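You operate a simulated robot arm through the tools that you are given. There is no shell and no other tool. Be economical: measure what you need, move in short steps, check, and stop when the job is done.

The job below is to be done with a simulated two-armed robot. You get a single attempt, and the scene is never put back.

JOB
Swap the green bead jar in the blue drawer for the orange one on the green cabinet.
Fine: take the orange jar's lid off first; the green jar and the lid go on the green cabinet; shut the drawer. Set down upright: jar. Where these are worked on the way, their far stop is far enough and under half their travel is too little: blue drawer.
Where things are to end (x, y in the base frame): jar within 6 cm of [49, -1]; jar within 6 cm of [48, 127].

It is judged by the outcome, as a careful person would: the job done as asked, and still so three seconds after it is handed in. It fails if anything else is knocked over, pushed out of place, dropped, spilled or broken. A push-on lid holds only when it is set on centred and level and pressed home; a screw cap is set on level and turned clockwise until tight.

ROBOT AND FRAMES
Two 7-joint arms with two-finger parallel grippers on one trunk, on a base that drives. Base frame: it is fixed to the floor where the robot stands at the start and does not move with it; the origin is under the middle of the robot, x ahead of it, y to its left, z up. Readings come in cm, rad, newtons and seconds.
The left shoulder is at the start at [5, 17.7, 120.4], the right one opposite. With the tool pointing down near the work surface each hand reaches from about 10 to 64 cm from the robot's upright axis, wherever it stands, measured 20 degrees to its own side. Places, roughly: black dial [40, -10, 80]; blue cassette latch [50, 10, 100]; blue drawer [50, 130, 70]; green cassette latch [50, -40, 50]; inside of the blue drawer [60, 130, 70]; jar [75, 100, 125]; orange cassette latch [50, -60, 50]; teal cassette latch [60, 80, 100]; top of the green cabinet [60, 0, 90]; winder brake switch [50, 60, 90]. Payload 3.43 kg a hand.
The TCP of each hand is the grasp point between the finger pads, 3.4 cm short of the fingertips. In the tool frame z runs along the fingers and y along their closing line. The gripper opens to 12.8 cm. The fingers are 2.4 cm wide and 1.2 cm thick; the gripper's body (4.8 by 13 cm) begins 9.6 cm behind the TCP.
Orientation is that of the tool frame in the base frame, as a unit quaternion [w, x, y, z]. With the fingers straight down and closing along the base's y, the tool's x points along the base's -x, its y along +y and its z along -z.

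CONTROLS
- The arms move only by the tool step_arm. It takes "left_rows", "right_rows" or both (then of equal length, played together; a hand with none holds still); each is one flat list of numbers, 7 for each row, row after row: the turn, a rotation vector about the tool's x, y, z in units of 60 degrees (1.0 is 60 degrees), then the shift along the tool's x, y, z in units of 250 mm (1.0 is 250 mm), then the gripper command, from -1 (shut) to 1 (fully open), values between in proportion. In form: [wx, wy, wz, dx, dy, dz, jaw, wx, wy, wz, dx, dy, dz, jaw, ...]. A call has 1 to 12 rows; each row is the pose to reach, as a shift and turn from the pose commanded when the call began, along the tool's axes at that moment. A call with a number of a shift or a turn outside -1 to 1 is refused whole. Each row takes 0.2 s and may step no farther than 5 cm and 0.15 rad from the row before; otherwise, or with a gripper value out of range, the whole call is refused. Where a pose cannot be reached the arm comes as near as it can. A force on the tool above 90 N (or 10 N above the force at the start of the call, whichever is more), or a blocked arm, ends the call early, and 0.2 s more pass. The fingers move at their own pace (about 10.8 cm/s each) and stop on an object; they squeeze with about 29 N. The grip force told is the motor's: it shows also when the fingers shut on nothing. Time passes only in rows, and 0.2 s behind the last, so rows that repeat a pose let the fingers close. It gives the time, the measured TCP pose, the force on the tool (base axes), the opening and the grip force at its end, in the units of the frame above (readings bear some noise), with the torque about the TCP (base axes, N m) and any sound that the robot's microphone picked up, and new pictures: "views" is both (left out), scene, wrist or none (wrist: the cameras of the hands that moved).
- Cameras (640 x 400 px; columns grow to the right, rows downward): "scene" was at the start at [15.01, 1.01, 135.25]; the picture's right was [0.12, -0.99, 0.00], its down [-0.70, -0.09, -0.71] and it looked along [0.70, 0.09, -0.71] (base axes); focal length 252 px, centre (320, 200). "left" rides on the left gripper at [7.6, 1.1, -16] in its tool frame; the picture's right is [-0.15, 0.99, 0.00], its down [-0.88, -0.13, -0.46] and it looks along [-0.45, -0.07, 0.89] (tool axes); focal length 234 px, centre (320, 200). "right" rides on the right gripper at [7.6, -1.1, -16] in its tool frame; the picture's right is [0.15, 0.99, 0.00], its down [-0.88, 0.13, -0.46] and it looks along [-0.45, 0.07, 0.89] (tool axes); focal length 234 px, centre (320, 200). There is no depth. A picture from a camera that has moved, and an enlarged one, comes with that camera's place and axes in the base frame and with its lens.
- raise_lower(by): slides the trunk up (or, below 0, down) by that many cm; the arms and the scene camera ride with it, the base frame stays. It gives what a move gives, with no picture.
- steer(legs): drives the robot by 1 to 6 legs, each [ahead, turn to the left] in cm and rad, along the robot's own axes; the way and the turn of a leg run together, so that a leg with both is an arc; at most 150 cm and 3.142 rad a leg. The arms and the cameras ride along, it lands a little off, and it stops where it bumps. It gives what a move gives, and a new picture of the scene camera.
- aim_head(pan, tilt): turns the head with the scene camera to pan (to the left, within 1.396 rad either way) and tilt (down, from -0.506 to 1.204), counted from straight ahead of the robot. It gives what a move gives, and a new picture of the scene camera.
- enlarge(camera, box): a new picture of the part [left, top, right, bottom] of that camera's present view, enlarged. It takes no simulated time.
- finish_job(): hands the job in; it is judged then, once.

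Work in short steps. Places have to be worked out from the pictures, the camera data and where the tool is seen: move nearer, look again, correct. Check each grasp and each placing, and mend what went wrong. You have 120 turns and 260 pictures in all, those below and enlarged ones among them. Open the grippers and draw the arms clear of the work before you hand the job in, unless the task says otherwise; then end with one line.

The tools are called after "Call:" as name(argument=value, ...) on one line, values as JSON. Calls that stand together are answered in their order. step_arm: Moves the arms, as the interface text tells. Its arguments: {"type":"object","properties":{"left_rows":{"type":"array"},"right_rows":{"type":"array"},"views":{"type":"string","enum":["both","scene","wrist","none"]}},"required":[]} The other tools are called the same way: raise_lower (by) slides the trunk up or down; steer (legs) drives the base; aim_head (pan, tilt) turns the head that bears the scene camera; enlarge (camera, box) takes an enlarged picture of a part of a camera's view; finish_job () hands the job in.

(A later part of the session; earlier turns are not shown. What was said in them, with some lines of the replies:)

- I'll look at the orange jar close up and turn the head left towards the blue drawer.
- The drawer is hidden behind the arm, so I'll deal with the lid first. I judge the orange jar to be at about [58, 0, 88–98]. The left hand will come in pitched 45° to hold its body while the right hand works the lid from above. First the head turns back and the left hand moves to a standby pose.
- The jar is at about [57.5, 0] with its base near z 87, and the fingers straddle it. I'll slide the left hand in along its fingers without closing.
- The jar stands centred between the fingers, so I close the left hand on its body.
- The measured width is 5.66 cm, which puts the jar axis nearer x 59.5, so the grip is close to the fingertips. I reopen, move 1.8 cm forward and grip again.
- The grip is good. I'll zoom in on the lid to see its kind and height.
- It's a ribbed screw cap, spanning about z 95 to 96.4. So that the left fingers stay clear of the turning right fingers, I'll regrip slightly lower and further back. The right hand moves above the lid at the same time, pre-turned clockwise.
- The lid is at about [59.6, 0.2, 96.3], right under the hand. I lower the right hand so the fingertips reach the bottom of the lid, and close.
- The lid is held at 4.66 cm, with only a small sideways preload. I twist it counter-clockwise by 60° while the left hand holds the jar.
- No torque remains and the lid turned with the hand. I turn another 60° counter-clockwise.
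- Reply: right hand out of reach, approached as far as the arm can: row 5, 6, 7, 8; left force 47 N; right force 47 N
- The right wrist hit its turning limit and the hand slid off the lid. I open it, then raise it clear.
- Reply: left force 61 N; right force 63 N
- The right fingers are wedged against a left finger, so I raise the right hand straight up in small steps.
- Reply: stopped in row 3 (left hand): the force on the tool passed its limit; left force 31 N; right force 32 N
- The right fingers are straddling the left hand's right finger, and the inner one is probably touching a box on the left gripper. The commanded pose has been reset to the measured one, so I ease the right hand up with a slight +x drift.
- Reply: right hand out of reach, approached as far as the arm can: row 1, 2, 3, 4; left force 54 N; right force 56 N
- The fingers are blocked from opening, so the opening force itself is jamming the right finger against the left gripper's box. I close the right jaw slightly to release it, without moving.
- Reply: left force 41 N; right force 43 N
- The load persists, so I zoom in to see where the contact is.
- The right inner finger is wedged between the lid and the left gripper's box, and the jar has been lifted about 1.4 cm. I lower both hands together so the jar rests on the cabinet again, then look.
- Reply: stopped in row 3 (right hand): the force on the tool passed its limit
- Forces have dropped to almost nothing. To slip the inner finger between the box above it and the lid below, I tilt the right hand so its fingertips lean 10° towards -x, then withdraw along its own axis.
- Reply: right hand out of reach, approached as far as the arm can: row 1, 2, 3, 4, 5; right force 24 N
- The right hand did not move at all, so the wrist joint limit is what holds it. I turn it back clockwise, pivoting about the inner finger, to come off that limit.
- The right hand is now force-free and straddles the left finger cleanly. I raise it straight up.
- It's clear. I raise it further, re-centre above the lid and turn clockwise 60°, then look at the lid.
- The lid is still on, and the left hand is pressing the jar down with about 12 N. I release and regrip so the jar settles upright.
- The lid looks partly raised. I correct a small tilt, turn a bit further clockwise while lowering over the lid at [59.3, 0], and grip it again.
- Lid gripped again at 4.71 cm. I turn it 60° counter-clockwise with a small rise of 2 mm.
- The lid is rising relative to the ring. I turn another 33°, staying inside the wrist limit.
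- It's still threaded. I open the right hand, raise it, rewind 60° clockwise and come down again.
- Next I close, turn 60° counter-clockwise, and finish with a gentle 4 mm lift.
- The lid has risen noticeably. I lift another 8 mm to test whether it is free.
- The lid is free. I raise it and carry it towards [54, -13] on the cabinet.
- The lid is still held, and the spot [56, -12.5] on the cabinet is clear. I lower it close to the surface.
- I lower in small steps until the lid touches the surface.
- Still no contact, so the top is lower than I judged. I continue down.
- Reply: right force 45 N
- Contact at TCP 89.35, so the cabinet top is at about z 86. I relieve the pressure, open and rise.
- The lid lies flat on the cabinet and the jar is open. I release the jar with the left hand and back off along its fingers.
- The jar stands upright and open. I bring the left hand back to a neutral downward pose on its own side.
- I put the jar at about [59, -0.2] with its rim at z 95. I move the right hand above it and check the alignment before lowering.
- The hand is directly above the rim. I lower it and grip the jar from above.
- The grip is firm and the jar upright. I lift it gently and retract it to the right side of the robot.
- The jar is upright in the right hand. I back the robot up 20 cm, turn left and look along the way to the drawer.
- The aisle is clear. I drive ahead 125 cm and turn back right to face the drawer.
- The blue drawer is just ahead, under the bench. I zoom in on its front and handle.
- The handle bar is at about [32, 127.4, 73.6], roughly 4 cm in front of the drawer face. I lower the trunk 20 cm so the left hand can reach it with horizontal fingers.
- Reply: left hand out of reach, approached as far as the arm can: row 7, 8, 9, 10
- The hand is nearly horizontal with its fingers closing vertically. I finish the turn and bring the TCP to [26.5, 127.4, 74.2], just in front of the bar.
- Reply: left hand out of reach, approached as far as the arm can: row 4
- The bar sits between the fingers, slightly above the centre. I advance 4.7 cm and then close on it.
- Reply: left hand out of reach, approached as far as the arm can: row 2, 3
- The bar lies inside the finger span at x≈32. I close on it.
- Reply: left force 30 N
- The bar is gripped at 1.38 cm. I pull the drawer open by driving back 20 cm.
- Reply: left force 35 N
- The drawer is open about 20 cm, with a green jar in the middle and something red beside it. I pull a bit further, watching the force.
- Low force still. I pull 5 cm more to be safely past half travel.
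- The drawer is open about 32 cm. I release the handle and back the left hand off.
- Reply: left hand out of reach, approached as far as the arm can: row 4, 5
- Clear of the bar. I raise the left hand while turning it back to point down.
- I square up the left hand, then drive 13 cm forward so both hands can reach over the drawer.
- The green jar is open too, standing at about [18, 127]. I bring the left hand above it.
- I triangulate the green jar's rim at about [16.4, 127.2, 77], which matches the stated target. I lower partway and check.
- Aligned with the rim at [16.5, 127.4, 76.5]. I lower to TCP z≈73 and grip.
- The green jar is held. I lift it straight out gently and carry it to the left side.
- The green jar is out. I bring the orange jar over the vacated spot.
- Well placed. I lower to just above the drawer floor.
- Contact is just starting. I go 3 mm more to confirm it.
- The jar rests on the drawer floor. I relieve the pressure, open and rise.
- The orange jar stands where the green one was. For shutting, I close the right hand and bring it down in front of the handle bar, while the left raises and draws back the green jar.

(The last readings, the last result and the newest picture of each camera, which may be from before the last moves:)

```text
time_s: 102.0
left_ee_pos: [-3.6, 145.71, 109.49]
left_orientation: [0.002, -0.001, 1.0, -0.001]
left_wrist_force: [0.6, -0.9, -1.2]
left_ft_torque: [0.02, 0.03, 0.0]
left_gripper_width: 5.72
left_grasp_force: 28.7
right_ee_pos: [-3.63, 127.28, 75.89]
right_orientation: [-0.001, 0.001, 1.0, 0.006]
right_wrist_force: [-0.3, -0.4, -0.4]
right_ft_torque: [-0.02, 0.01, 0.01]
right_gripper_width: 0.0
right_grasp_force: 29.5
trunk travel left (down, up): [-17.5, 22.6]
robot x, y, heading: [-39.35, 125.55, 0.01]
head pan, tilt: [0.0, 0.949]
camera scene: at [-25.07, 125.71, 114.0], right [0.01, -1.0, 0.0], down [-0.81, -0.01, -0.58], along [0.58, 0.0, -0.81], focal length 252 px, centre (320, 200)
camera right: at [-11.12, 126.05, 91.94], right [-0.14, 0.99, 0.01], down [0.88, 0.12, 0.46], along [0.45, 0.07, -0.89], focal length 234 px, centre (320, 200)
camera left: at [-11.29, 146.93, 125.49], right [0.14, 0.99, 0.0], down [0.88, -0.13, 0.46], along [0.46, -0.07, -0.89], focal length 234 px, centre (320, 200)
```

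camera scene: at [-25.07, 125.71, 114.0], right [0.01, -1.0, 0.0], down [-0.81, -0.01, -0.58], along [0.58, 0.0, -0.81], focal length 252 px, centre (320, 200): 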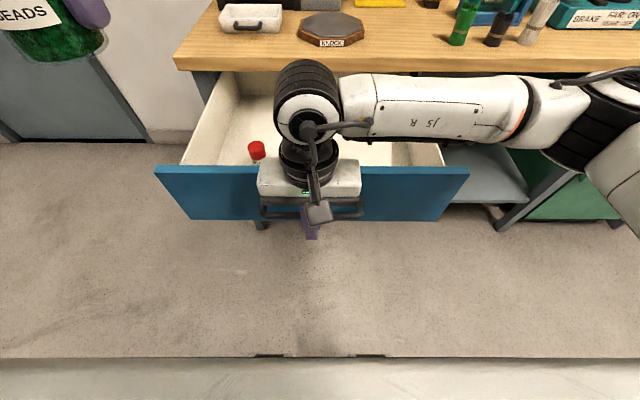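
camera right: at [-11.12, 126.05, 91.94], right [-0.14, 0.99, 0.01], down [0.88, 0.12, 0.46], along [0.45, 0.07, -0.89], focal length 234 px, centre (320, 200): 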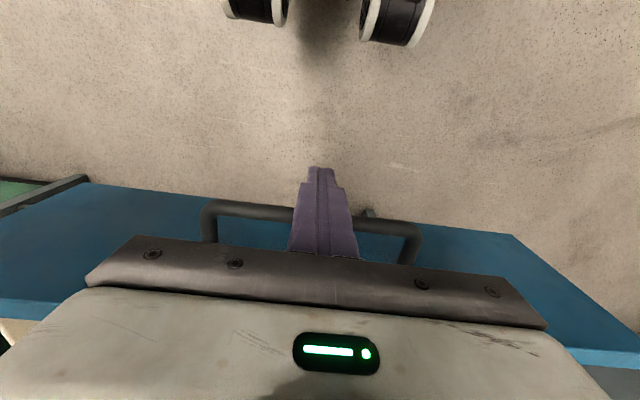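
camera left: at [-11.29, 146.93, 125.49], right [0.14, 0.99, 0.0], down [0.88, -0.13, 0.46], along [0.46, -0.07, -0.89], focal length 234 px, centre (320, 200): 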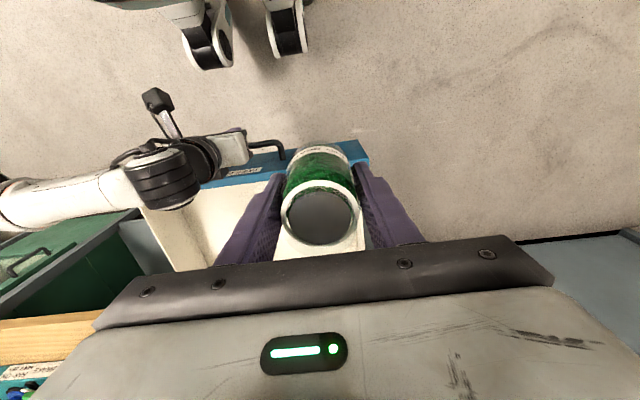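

The closed fingers are in front of the bar. I drive ahead in small legs to push the drawer in.

Call:
steer(legs=[[8, 0]])

Call:
steer(legs=[[12, 0]])

```text
time_s: 103.0
left_ee_pos: [4.26, 145.79, 109.46]
left_orientation: [0.003, -0.001, 1.0, -0.001]
left_wrist_force: [0.0, 0.2, -2.5]
left_ft_torque: [-0.02, 0.01, 0.01]
left_gripper_width: 5.7
left_grasp_force: 29.0
right_ee_pos: [4.49, 127.27, 75.94]
right_orientation: [-0.001, 0.001, 1.0, 0.004]
right_wrist_force: [0.5, -0.2, 0.1]
right_ft_torque: [0.01, -0.01, -0.01]
right_gripper_width: 0.01
right_grasp_force: 28.9
trunk travel left (down, up): [-17.5, 22.6]
robot x, y, heading: [-31.27, 125.52, 0.008]
head pan, tilt: [0.0, 0.949]
camera scene: at [-17.08, 125.78, 113.99], right [0.01, -1.0, 0.0], down [-0.81, -0.01, -0.58], along [0.58, 0.0, -0.81], focal length 252 px, centre (320, 200)
```

scene: 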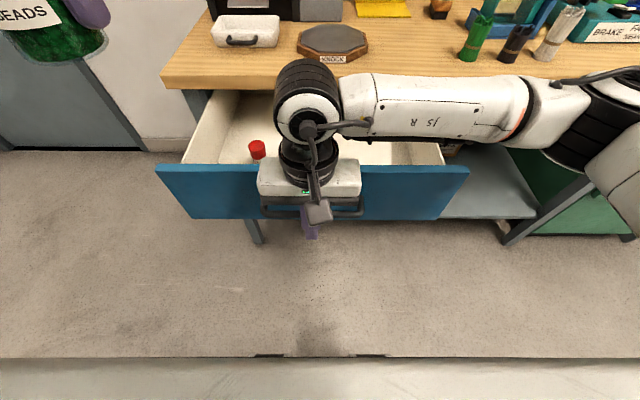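

```text
time_s: 104.3
left_ee_pos: [16.08, 145.83, 109.43]
left_orientation: [0.003, -0.002, 1.0, -0.001]
left_wrist_force: [-0.2, 0.4, -2.3]
left_ft_torque: [-0.01, 0.01, -0.02]
left_gripper_width: 5.7
left_grasp_force: 29.2
right_ee_pos: [16.36, 127.47, 76.03]
right_orientation: [0.0, 0.001, 1.0, 0.004]
right_wrist_force: [-0.2, -0.3, -0.1]
right_ft_torque: [0.01, 0.02, -0.02]
right_gripper_width: 0.0
right_grasp_force: 28.7
trunk travel left (down, up): [-17.5, 22.6]
robot x, y, heading: [-19.51, 125.42, 0.009]
head pan, tilt: [0.0, 0.949]
camera scene: at [-5.21, 125.88, 113.99], right [0.01, -1.0, 0.0], down [-0.81, -0.01, -0.58], along [0.58, 0.0, -0.81], focal length 252 px, centre (320, 200)
```

scene: 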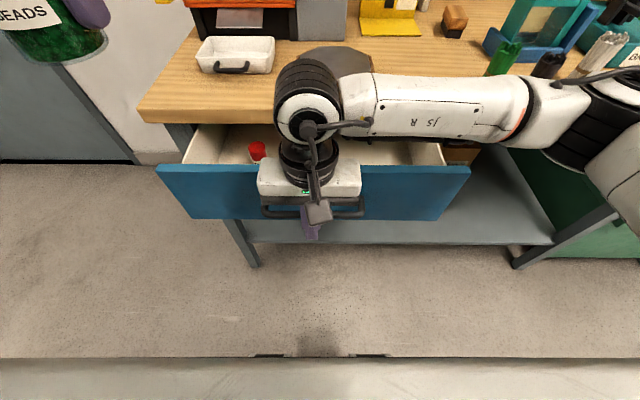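

The drawer is moving in smoothly with under 14 cm to go. I drive 10 cm more and then finish with the arm.

Call:
steer(legs=[[10, 0]])

```text
time_s: 105.4
left_ee_pos: [26.03, 145.84, 109.42]
left_orientation: [0.003, 0.0, 1.0, -0.001]
left_wrist_force: [-0.2, -0.1, -2.3]
left_ft_torque: [0.0, 0.0, -0.03]
left_gripper_width: 5.72
left_grasp_force: 29.6
right_ee_pos: [26.37, 127.41, 75.92]
right_orientation: [0.0, 0.001, 1.0, 0.003]
right_wrist_force: [0.3, -0.4, 0.2]
right_ft_torque: [0.01, 0.05, -0.01]
right_gripper_width: 0.0
right_grasp_force: 29.2
trunk travel left (down, up): [-17.5, 22.6]
robot x, y, heading: [-9.54, 125.87, 0.008]
head pan, tilt: [0.0, 0.949]
camera scene: at [4.77, 125.96, 113.99], right [0.01, -1.0, 0.0], down [-0.81, -0.01, -0.58], along [0.58, 0.0, -0.81], focal length 252 px, centre (320, 200)
```

scene: 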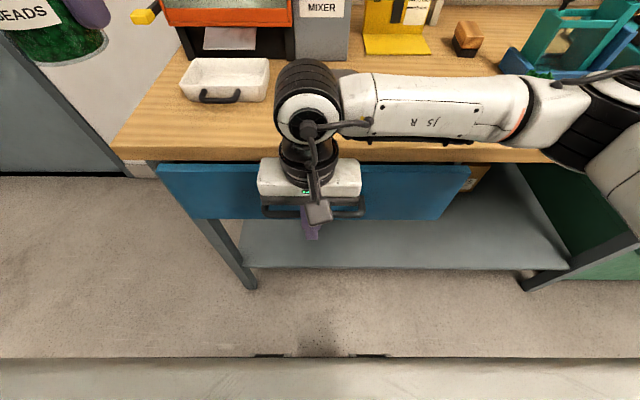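

Now I push the last centimetres with the arm until it meets the stop.

Call:
step_arm(right_rows=[0, 0, 0, -0.04, 0, 0, -1, 0, 0, 0, -0.08, 0, 0, -1, 0, 0, 0, -0.12, 0, 0, -1, 0, 0, 0, -0.15, 0, 0, -1, 0, 0, 0, -0.18, 0, 0, -1], views="scene")

```text
time_s: 106.6
left_ee_pos: [25.52, 145.92, 109.6]
left_orientation: [0.005, 0.0, 1.0, 0.0]
left_wrist_force: [0.1, -0.3, -1.7]
left_ft_torque: [-0.01, -0.01, 0.0]
left_gripper_width: 5.7
left_grasp_force: 28.3
right_ee_pos: [29.15, 127.54, 76.03]
right_orientation: [-0.014, -0.007, 1.0, 0.003]
right_wrist_force: [-63.8, -15.0, 8.0]
right_ft_torque: [-0.2, 0.57, -0.17]
right_gripper_width: 0.0
right_grasp_force: 29.1
trunk travel left (down, up): [-17.5, 22.6]
robot x, y, heading: [-9.52, 125.77, 0.01]
head pan, tilt: [0.0, 0.949]
camera scene: at [4.21, 125.84, 114.09], right [0.01, -1.0, 0.0], down [-0.81, -0.01, -0.59], along [0.59, 0.01, -0.81], focal length 252 px, centre (320, 200)
```

scene: 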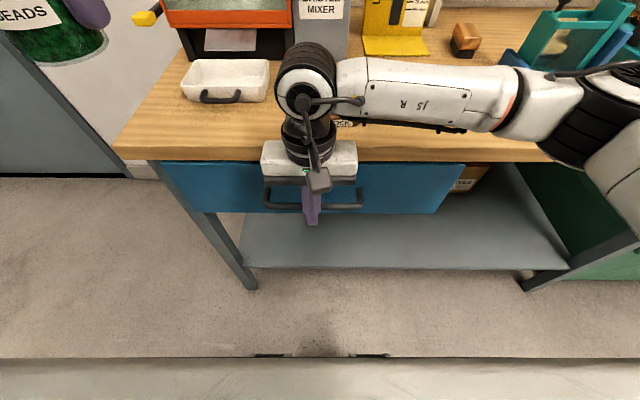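

It stopped at 64 N, probably against the closed stop. I pull the hand back and check that the drawer is shut.

Call:
step_arm(right_rows=[0, 0, 0, 0.15, 0, 0, -1, 0, 0, 0, 0.3, 0, 0, -1, 0, 0, 0, 0.45, 0, -0.05, -1, 0, 0, 0, 0.45, 0, -0.2, -1, 0, 0, 0, 0.45, 0, -0.38, -1, 0, 0, 0, 0.45, 0, -0.56, -1, 0, 0, 0, 0.45, -0.1, -0.74, -1, 0, 0, 0, 0.45, -0.25, -0.9, -1, 0, 0, 0, 0.45, -0.4, -0.98, -1], views="scene")

Call:
enlarge(camera="scene", box=[100, 100, 500, 250])

```text
refused: row 7 steps farther than a row can; nothing moved
```

```text
1.60 times, centred on (300, 175) of scene
camera zoom: at [4.21, 125.84, 114.09], right [0.01, -1.0, 0.0], down [-0.81, -0.01, -0.59], along [0.59, 0.01, -0.81], focal length 404 px, centre (352, 240)
```

zoom: 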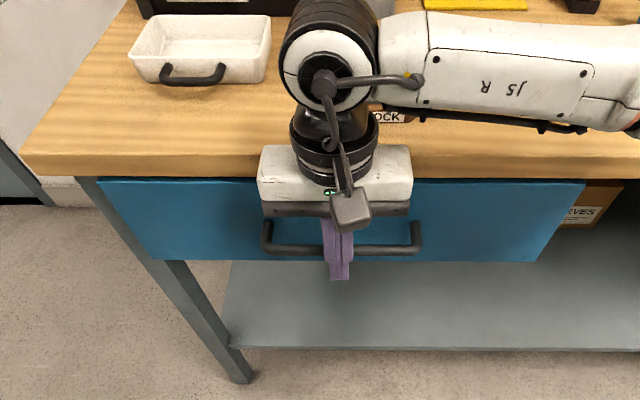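

One row stepped a hair too far, so I redo the withdrawal with smaller steps.

Call:
step_arm(right_rows=[0, 0, 0, 0.15, 0, 0, -1, 0, 0, 0, 0.3, 0, 0, -1, 0, 0, 0, 0.45, 0, -0.05, -1, 0, 0, 0, 0.45, 0, -0.2, -1, 0, 0, 0, 0.45, 0, -0.36, -1, 0, 0, 0, 0.45, 0, -0.52, -1, 0, 0, 0, 0.45, -0.1, -0.66, -1, 0, 0, 0, 0.45, -0.24, -0.76, -1, 0, 0, 0, 0.45, -0.38, -0.84, -1, 0, 0, 0, 0.45, -0.5, -0.92, -1], views="scene")

Call:
enlarge(camera="scene", box=[100, 100, 500, 250])

```text
time_s: 108.8
left_ee_pos: [26.14, 145.92, 109.49]
left_orientation: [0.002, -0.001, 1.0, -0.001]
left_wrist_force: [0.6, 1.1, -2.2]
left_ft_torque: [-0.01, 0.02, 0.04]
left_gripper_width: 5.71
left_grasp_force: 28.6
right_ee_pos: [19.41, 114.79, 99.03]
right_orientation: [0.001, 0.001, 1.0, 0.003]
right_wrist_force: [0.5, -1.1, -0.1]
right_ft_torque: [0.01, 0.03, 0.02]
right_gripper_width: 0.0
right_grasp_force: 29.4
trunk travel left (down, up): [-17.5, 22.6]
robot x, y, heading: [-9.64, 125.97, 0.005]
head pan, tilt: [0.0, 0.949]
camera scene: at [4.73, 125.94, 114.0], right [0.01, -1.0, 0.0], down [-0.81, -0.01, -0.58], along [0.58, 0.0, -0.81], focal length 252 px, centre (320, 200)
```

scene: 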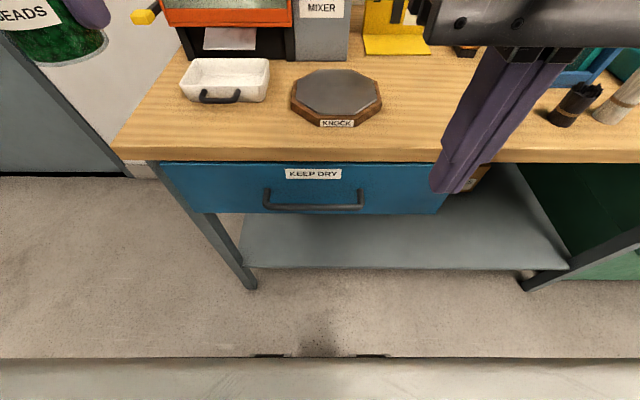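

```text
1.60 times, centred on (300, 175) of scene
camera zoom: at [4.73, 125.94, 114.0], right [0.01, -1.0, 0.0], down [-0.81, -0.01, -0.58], along [0.58, 0.0, -0.81], focal length 404 px, centre (352, 240)
```

zoom: 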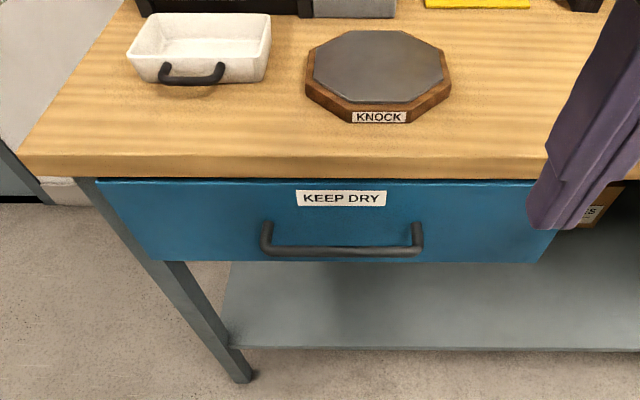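

The bar is back at x≈31.2, exactly as it was at the start, so the drawer is shut. I raise the trunk, back up and drive back to the green cabinet with the green jar.

Call:
raise_lower(by=20)

Call:
steer(legs=[[-12, 0], [0, -1.571]])

```text
time_s: 111.0
left_ee_pos: [26.12, 145.9, 129.45]
left_orientation: [0.003, -0.001, 1.0, -0.001]
left_wrist_force: [0.3, -1.2, -0.8]
left_ft_torque: [0.03, 0.0, -0.02]
left_gripper_width: 5.71
left_grasp_force: 29.1
right_ee_pos: [19.4, 114.93, 118.99]
right_orientation: [0.0, 0.001, 1.0, 0.004]
right_wrist_force: [0.3, 0.0, 0.4]
right_ft_torque: [0.0, 0.01, 0.0]
right_gripper_width: 0.01
right_grasp_force: 28.8
trunk travel left (down, up): [-37.5, 2.6]
robot x, y, heading: [-9.78, 125.62, 0.009]
head pan, tilt: [0.0, 0.949]
```

```text
time_s: 116.1
left_ee_pos: [-1.68, 89.83, 129.44]
left_orientation: [0.001, 0.709, 0.705, -0.002]
left_wrist_force: [-0.9, -0.3, -1.5]
left_ft_torque: [-0.03, -0.01, 0.03]
left_gripper_width: 5.7
left_grasp_force: 28.9
right_ee_pos: [-32.67, 96.82, 118.92]
right_orientation: [0.003, 0.711, 0.703, 0.003]
right_wrist_force: [-0.6, 0.0, 0.1]
right_ft_torque: [-0.04, 0.01, 0.0]
right_gripper_width: 0.0
right_grasp_force: 29.1
trunk travel left (down, up): [-37.5, 2.6]
robot x, y, heading: [-21.52, 125.46, -1.573]
head pan, tilt: [0.0, 0.949]
camera scene: at [-21.54, 111.46, 134.0], right [-1.0, 0.0, 0.0], down [0.0, 0.81, -0.58], along [0.0, -0.58, -0.81], focal length 252 px, centre (320, 200)
```

scene: 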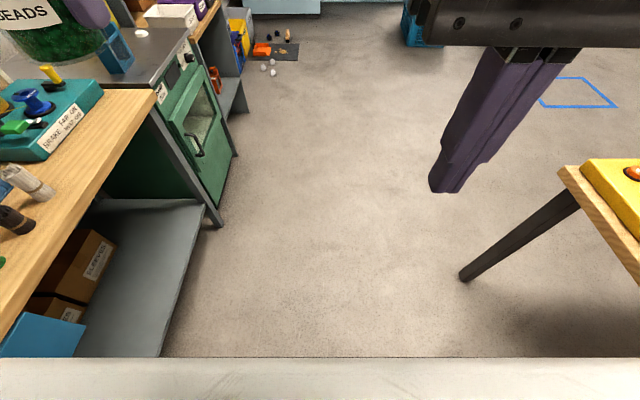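

The aisle is clear. I drive 125 cm and turn left to face the green cabinet.

Call:
steer(legs=[[125, 0], [0, 1.571]])

Call:
aim_head(pan=0.0, tilt=0.8)

```text
time_s: 126.2
left_ee_pos: [14.62, 20.79, 129.46]
left_orientation: [0.003, 0.009, 1.0, -0.001]
left_wrist_force: [-0.1, -0.9, -1.2]
left_ft_torque: [0.01, 0.04, 0.0]
left_gripper_width: 5.7
left_grasp_force: 28.8
right_ee_pos: [7.37, -10.13, 118.99]
right_orientation: [0.001, 0.011, 1.0, 0.003]
right_wrist_force: [0.3, -0.1, 0.5]
right_ft_torque: [0.0, -0.04, -0.04]
right_gripper_width: 0.0
right_grasp_force: 28.9
trunk travel left (down, up): [-37.5, 2.6]
robot x, y, heading: [-21.56, 1.01, -0.011]
head pan, tilt: [0.0, 0.949]
camera scene: at [-7.1, 1.26, 134.0], right [-0.01, -1.0, 0.0], down [-0.81, 0.01, -0.58], along [0.58, -0.01, -0.81], focal length 252 px, centre (320, 200)
```

scene: 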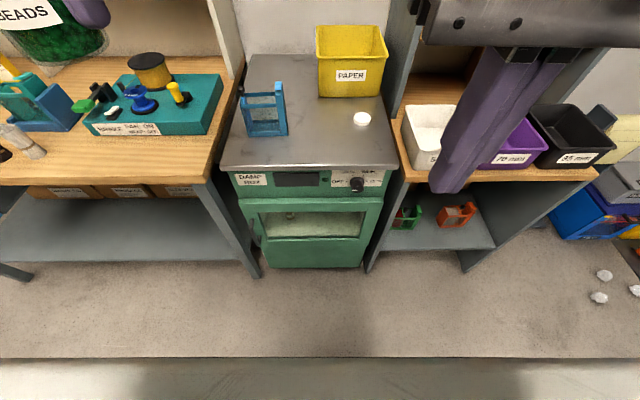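

```text
time_s: 126.9
left_ee_pos: [14.74, 20.86, 129.5]
left_orientation: [0.003, 0.009, 1.0, -0.001]
left_wrist_force: [-0.6, -0.7, -1.3]
left_ft_torque: [-0.01, 0.01, 0.01]
left_gripper_width: 5.71
left_grasp_force: 29.6
right_ee_pos: [7.36, -10.08, 119.02]
right_orientation: [0.0, 0.011, 1.0, 0.003]
right_wrist_force: [0.0, -0.3, -0.2]
right_ft_torque: [0.0, -0.01, -0.01]
right_gripper_width: 0.02
right_grasp_force: 28.5
trunk travel left (down, up): [-37.5, 2.6]
robot x, y, heading: [-21.59, 1.31, -0.01]
head pan, tilt: [0.0, 0.799]
camera scene: at [-6.3, 1.24, 135.15], right [-0.01, -1.0, 0.0], down [-0.72, 0.01, -0.7], along [0.7, -0.01, -0.72], focal length 252 px, centre (320, 200)
```

scene: 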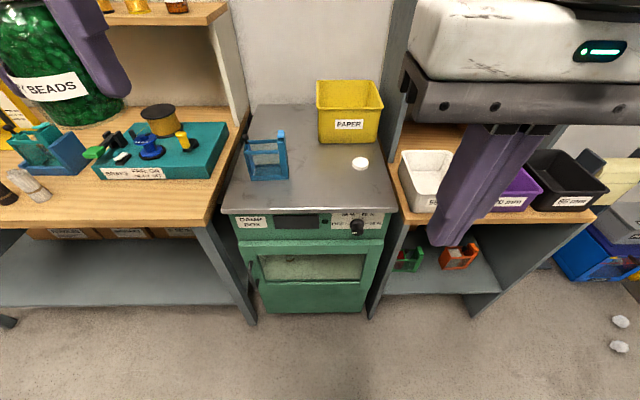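

I drive 18 cm forward.

Call:
steer(legs=[[18, 0]])

```text
time_s: 128.4
left_ee_pos: [32.5, 20.6, 129.46]
left_orientation: [0.002, 0.009, 1.0, -0.002]
left_wrist_force: [0.7, 0.0, -1.0]
left_ft_torque: [0.02, 0.05, 0.04]
left_gripper_width: 5.7
left_grasp_force: 29.2
right_ee_pos: [25.17, -10.29, 119.08]
right_orientation: [0.0, 0.011, 1.0, 0.003]
right_wrist_force: [0.4, 0.3, -0.8]
right_ft_torque: [-0.05, 0.04, 0.0]
right_gripper_width: 0.0
right_grasp_force: 29.4
trunk travel left (down, up): [-37.5, 2.6]
robot x, y, heading: [-3.69, 1.2, -0.011]
head pan, tilt: [0.0, 0.799]
camera scene: at [11.54, 1.03, 135.14], right [-0.01, -1.0, 0.0], down [-0.72, 0.01, -0.7], along [0.7, -0.01, -0.72], focal length 252 px, centre (320, 200)
```

scene: 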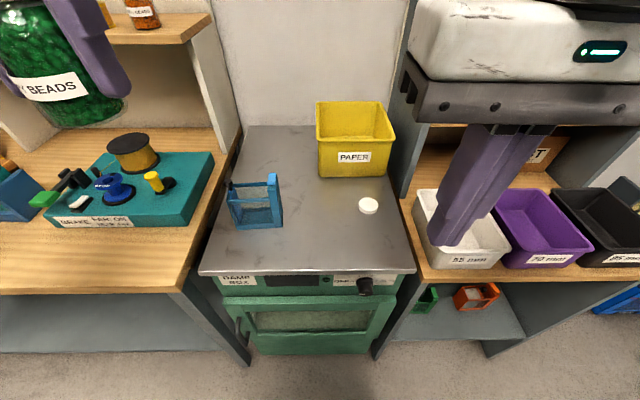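

I carry the green jar above [49, -1] and move the right hand out of the way.

Call:
step_arm(left_rows=[0, 0, 0, -0.03, -0.04, 0.03, -0.5, 0, 0, 0, -0.08, -0.11, 0.09, -0.5, 0, 0, 0, -0.15, -0.2, 0.18, -0.5, 0, 0, 0, -0.22, -0.29, 0.28, -0.5, 0, 0, 0, -0.29, -0.38, 0.38, -0.5, 0, 0, 0, -0.36, -0.47, 0.48, -0.5, 0, 0, 0, -0.43, -0.56, 0.58, -0.5, 0, 0, 0, -0.5, -0.65, 0.68, -0.5, 0, 0, 0, -0.56, -0.73, 0.78, -0.5, 0, 0, 0, -0.61, -0.8, 0.87, -0.5, 0, 0, 0, -0.65, -0.85, 0.93, -0.5, 0, 0, 0, -0.66, -0.864, 0.96, -0.5], right_rows=[0, 0, 0, 0, -0.08, 0, -1, 0, 0, 0, 0, -0.16, 0, -1, 0, 0, 0, 0, -0.24, 0, -1, 0, 0, 0, 0, -0.32, 0, -1, 0, 0, 0, 0, -0.4, 0, -1, 0, 0, 0, 0, -0.44, 0, -1, 0, 0, 0, 0, -0.44, 0, -1, 0, 0, 0, 0, -0.44, 0, -1, 0, 0, 0, 0, -0.44, 0, -1, 0, 0, 0, 0, -0.44, 0, -1, 0, 0, 0, 0, -0.44, 0, -1, 0, 0, 0, 0, -0.44, 0, -1], views="both")

```text
time_s: 131.0
left_ee_pos: [48.66, -1.38, 105.62]
left_orientation: [0.004, 0.009, 1.0, -0.001]
left_wrist_force: [-0.2, -0.2, -1.7]
left_ft_torque: [0.0, 0.0, 0.0]
left_gripper_width: 5.73
left_grasp_force: 29.3
right_ee_pos: [24.95, -21.37, 118.86]
right_orientation: [0.0, 0.012, 1.0, 0.004]
right_wrist_force: [0.3, -0.1, 0.4]
right_ft_torque: [0.0, 0.02, 0.01]
right_gripper_width: 0.0
right_grasp_force: 29.3
trunk travel left (down, up): [-37.5, 2.6]
robot x, y, heading: [-3.38, 1.22, -0.01]
head pan, tilt: [0.0, 0.799]
camera scene: at [11.47, 1.03, 135.15], right [-0.01, -1.0, 0.0], down [-0.72, 0.01, -0.7], along [0.7, -0.01, -0.72], focal length 252 px, centre (320, 200)
camera right: at [17.28, -22.42, 134.87], right [-0.12, 0.99, 0.01], down [0.88, 0.11, 0.46], along [0.45, 0.06, -0.89], focal length 234 px, centre (320, 200)
camera left: at [41.12, 0.02, 121.62], right [0.16, 0.99, 0.0], down [0.88, -0.15, 0.46], along [0.46, -0.08, -0.89], focal length 234 px, centre (320, 200)
```

scene: 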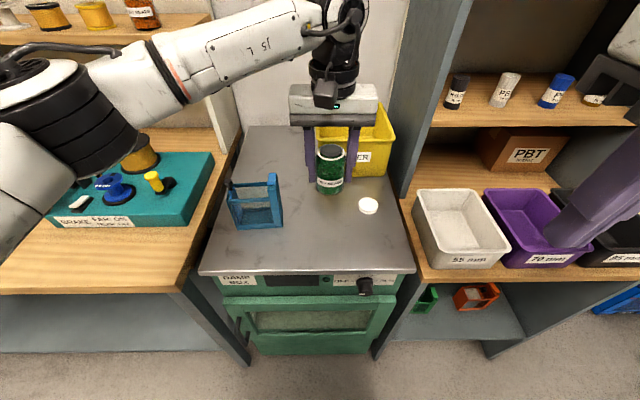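
right: 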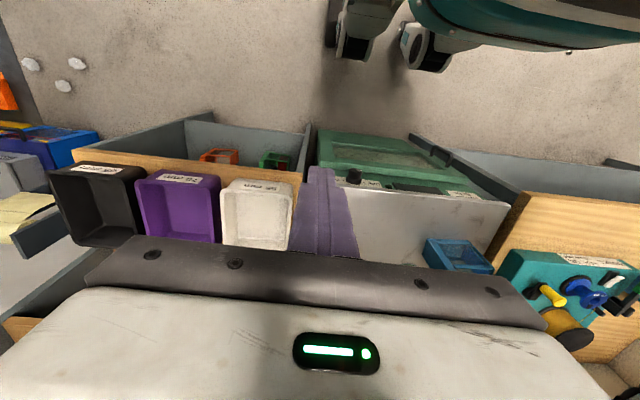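
left: 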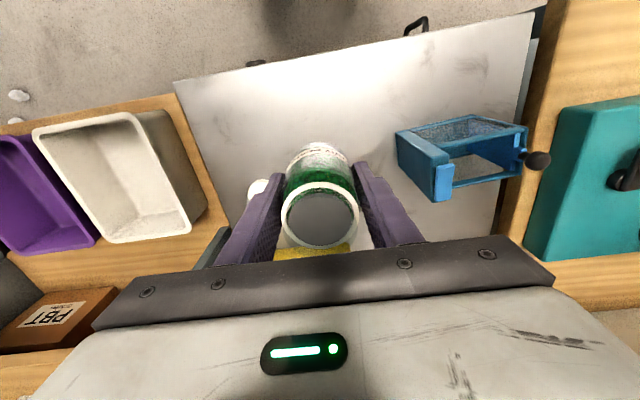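

In position. I lower to just above the surface.

Call:
step_arm(left_rows=[0, 0, 0, -0.006, 0.008, 0.12, -0.5, 0, 0, 0, -0.012, 0.016, 0.26, -0.5, 0, 0, 0, -0.012, 0.016, 0.4, -0.5, 0, 0, 0, -0.012, 0.016, 0.51, -0.5, 0, 0, 0, -0.012, 0.016, 0.56, -0.5], views="none")

Call:
step_arm(left_rows=[0, 0, 0, 0, 0, 0.01, -0.5, 0, 0, 0, 0, 0, 0.02, -0.5], views="none")

```text
time_s: 132.2
left_ee_pos: [49.07, -0.85, 91.42]
left_orientation: [0.002, 0.009, 1.0, 0.0]
left_wrist_force: [-0.8, -1.0, -1.6]
left_ft_torque: [0.01, 0.01, 0.03]
left_gripper_width: 5.72
left_grasp_force: 29.0
right_ee_pos: [24.97, -21.41, 118.83]
right_orientation: [0.0, 0.012, 1.0, 0.005]
right_wrist_force: [0.9, -0.9, 0.2]
right_ft_torque: [-0.02, 0.02, 0.01]
right_gripper_width: 0.0
right_grasp_force: 28.8
trunk travel left (down, up): [-37.5, 2.6]
robot x, y, heading: [-3.77, 1.35, -0.01]
head pan, tilt: [0.0, 0.799]
```

```text
time_s: 132.8
left_ee_pos: [48.97, -1.06, 91.2]
left_orientation: [0.003, 0.009, 1.0, -0.001]
left_wrist_force: [-0.6, 0.0, -0.5]
left_ft_torque: [0.07, -0.03, 0.06]
left_gripper_width: 5.73
left_grasp_force: 29.0
right_ee_pos: [24.99, -21.47, 119.0]
right_orientation: [0.001, 0.011, 1.0, 0.004]
right_wrist_force: [-0.5, -0.6, 0.0]
right_ft_torque: [0.0, -0.01, 0.04]
right_gripper_width: 0.0
right_grasp_force: 29.1
trunk travel left (down, up): [-37.5, 2.6]
robot x, y, heading: [-3.42, 1.23, -0.011]
head pan, tilt: [0.0, 0.799]
```

Contact is just beginning, so I go a touch further to confirm.

Call:
step_arm(left_rows=[0, 0, 0, 0, 0, 0.007, -0.5, 0, 0, 0, 0, 0, 0.014, -0.5], views="wrist")

```text
time_s: 133.4
left_ee_pos: [49.01, -0.97, 91.16]
left_orientation: [0.006, 0.009, 1.0, -0.003]
left_wrist_force: [-1.6, 2.2, 19.9]
left_ft_torque: [0.44, 0.38, 0.01]
left_gripper_width: 5.69
left_grasp_force: 29.0
right_ee_pos: [24.73, -21.22, 118.98]
right_orientation: [0.001, 0.011, 1.0, 0.004]
right_wrist_force: [0.7, -0.2, -0.3]
right_ft_torque: [0.01, 0.0, -0.02]
right_gripper_width: 0.0
right_grasp_force: 29.1
trunk travel left (down, up): [-37.5, 2.6]
robot x, y, heading: [-3.67, 0.8, -0.01]
head pan, tilt: [0.0, 0.799]
camera left: at [41.36, 0.45, 107.08], right [0.16, 0.99, 0.0], down [0.87, -0.14, 0.47], along [0.46, -0.08, -0.89], focal length 234 px, centre (320, 200)
```

left: 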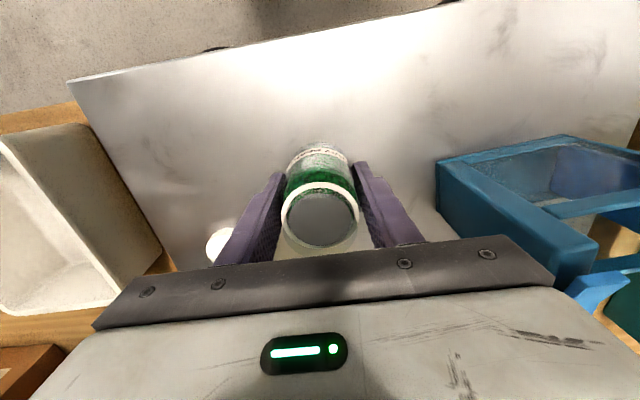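

The jar is standing on the cabinet. I relieve the pressure, open gently and rise.

Call:
step_arm(left_rows=[0, 0, 0, 0, 0, -0.012, -0.5, 0, 0, 0, 0, 0, -0.012, -0.05, 0, 0, 0, 0, 0, -0.012, 0.2, 0, 0, 0, 0, 0, -0.012, 0.2, 0, 0, 0, 0, 0, -0.12, 0.2, 0, 0, 0, 0, 0, -0.28, 0.2, 0, 0, 0, 0, 0, -0.46, 0.2, 0, 0, 0, 0, 0, -0.64, 0.2, 0, 0, 0, 0.1, 0.1, -0.76, 0.2, 0, 0, 0, 0.22, 0.22, -0.84, 0.2, 0, 0, 0, 0.34, 0.34, -0.9, 0.2, 0, 0, 0, 0.46, 0.46, -0.94, 0.2], right_rows=[0, 0, 0, 0, 0, 0, 0, 0, 0, 0, 0, 0, 0, 0, 0, 0, 0, 0, 0, 0, 0, 0, 0, 0, 0, 0, 0, 0, 0, 0, 0, 0, 0, 0, 0, 0, 0, 0, 0, 0, 0, 0, 0, 0, 0, 0, 0, 0, 0, 0, 0, 0, 0, 0, 0, 0, 0, 0, 0, 0, 0, 0, 0, 0, 0, 0, 0, 0, 0, 0, 0, 0, 0, 0, 0, 0, 0, 0, 0, 0, 0, 0, 0, 0], views="both")

Call:
enlarge(camera="scene", box=[200, 100, 440, 290])

```text
time_s: 136.0
left_ee_pos: [37.54, 10.74, 114.08]
left_orientation: [0.004, 0.009, 1.0, -0.001]
left_wrist_force: [-0.1, 0.5, 0.6]
left_ft_torque: [0.0, -0.03, 0.02]
left_gripper_width: 7.68
left_grasp_force: 0.0
right_ee_pos: [24.95, -21.32, 119.08]
right_orientation: [0.001, 0.011, 1.0, 0.004]
right_wrist_force: [-1.0, 0.1, -0.2]
right_ft_torque: [-0.02, -0.01, -0.01]
right_gripper_width: 6.39
right_grasp_force: 0.0
trunk travel left (down, up): [-37.5, 2.6]
robot x, y, heading: [-3.53, 0.96, -0.008]
head pan, tilt: [0.0, 0.799]
camera scene: at [11.41, 1.09, 135.16], right [-0.01, -1.0, 0.0], down [-0.72, 0.01, -0.7], along [0.7, -0.01, -0.72], focal length 252 px, centre (320, 200)
camera right: at [17.21, -22.35, 134.9], right [-0.12, 0.99, 0.01], down [0.88, 0.11, 0.46], along [0.45, 0.06, -0.89], focal length 234 px, centre (320, 200)
camera left: at [29.95, 12.22, 130.16], right [0.16, 0.99, 0.0], down [0.88, -0.14, 0.46], along [0.45, -0.08, -0.89], focal length 234 px, centre (320, 200)
```

scene: 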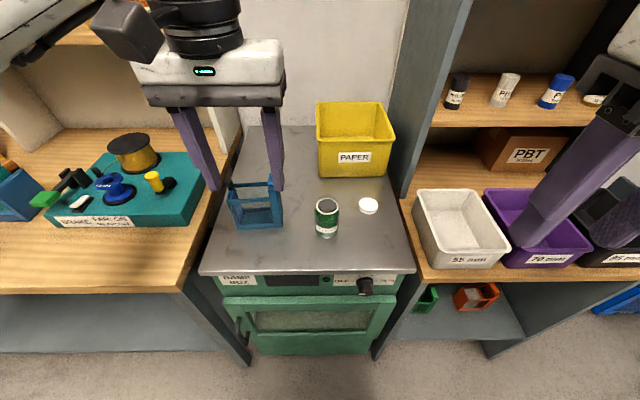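
right: 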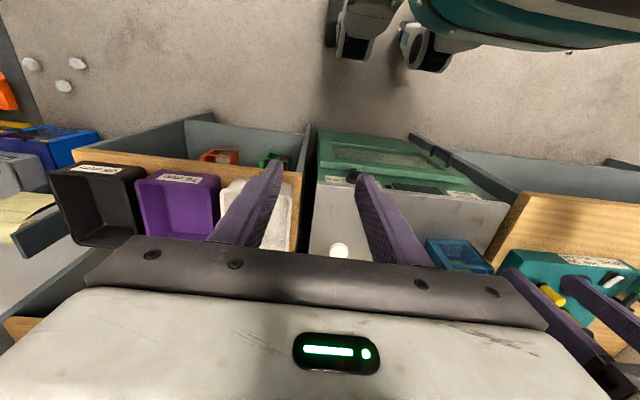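
left: 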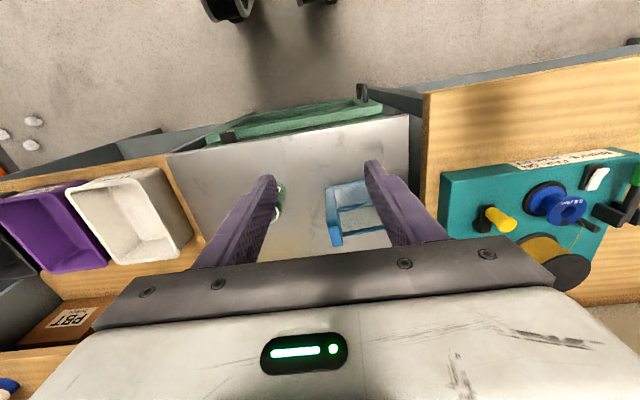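

```text
2.11 times, centred on (320, 195) of scene
camera zoom: at [11.41, 1.09, 135.16], right [-0.01, -1.0, 0.0], down [-0.72, 0.01, -0.7], along [0.7, -0.01, -0.72], focal length 531 px, centre (320, 210)
```

zoom: 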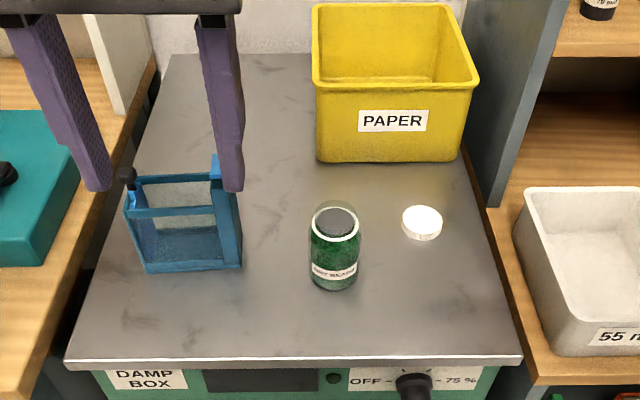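

The green jar stands upright at [49, -1], the lid lies beside it, and the grippers are open. I back the robot off to clear the work.

Call:
steer(legs=[[-20, 0]])

```text
time_s: 137.6
left_ee_pos: [17.59, 11.0, 114.13]
left_orientation: [0.003, 0.009, 1.0, -0.001]
left_wrist_force: [-0.6, 0.2, 0.2]
left_ft_torque: [0.0, -0.02, 0.01]
left_gripper_width: 7.68
left_grasp_force: 0.0
right_ee_pos: [4.89, -21.08, 118.95]
right_orientation: [0.001, 0.012, 1.0, 0.005]
right_wrist_force: [-0.8, -1.1, -0.4]
right_ft_torque: [0.02, -0.02, -0.01]
right_gripper_width: 6.39
right_grasp_force: 0.1
trunk travel left (down, up): [-37.5, 2.6]
robot x, y, heading: [-23.53, 1.61, -0.012]
head pan, tilt: [0.0, 0.799]
camera scene: at [-8.56, 1.26, 135.17], right [-0.01, -1.0, 0.0], down [-0.72, 0.01, -0.7], along [0.7, -0.01, -0.72], focal length 252 px, centre (320, 200)
```

scene: 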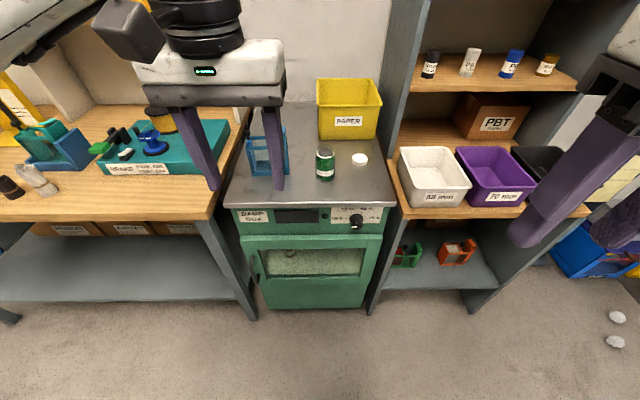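

Everything is in place and the arms are clear, so I hand the job in.

Call:
finish_job()

```text
The job is handed in.
```

The swap is done: the open orange jar is in the shut blue drawer at about [48, 127], and the green jar stands upright on the green cabinet at about [49, -1] with the orange jar's lid beside it. I could not see inside the drawer after shutting it.
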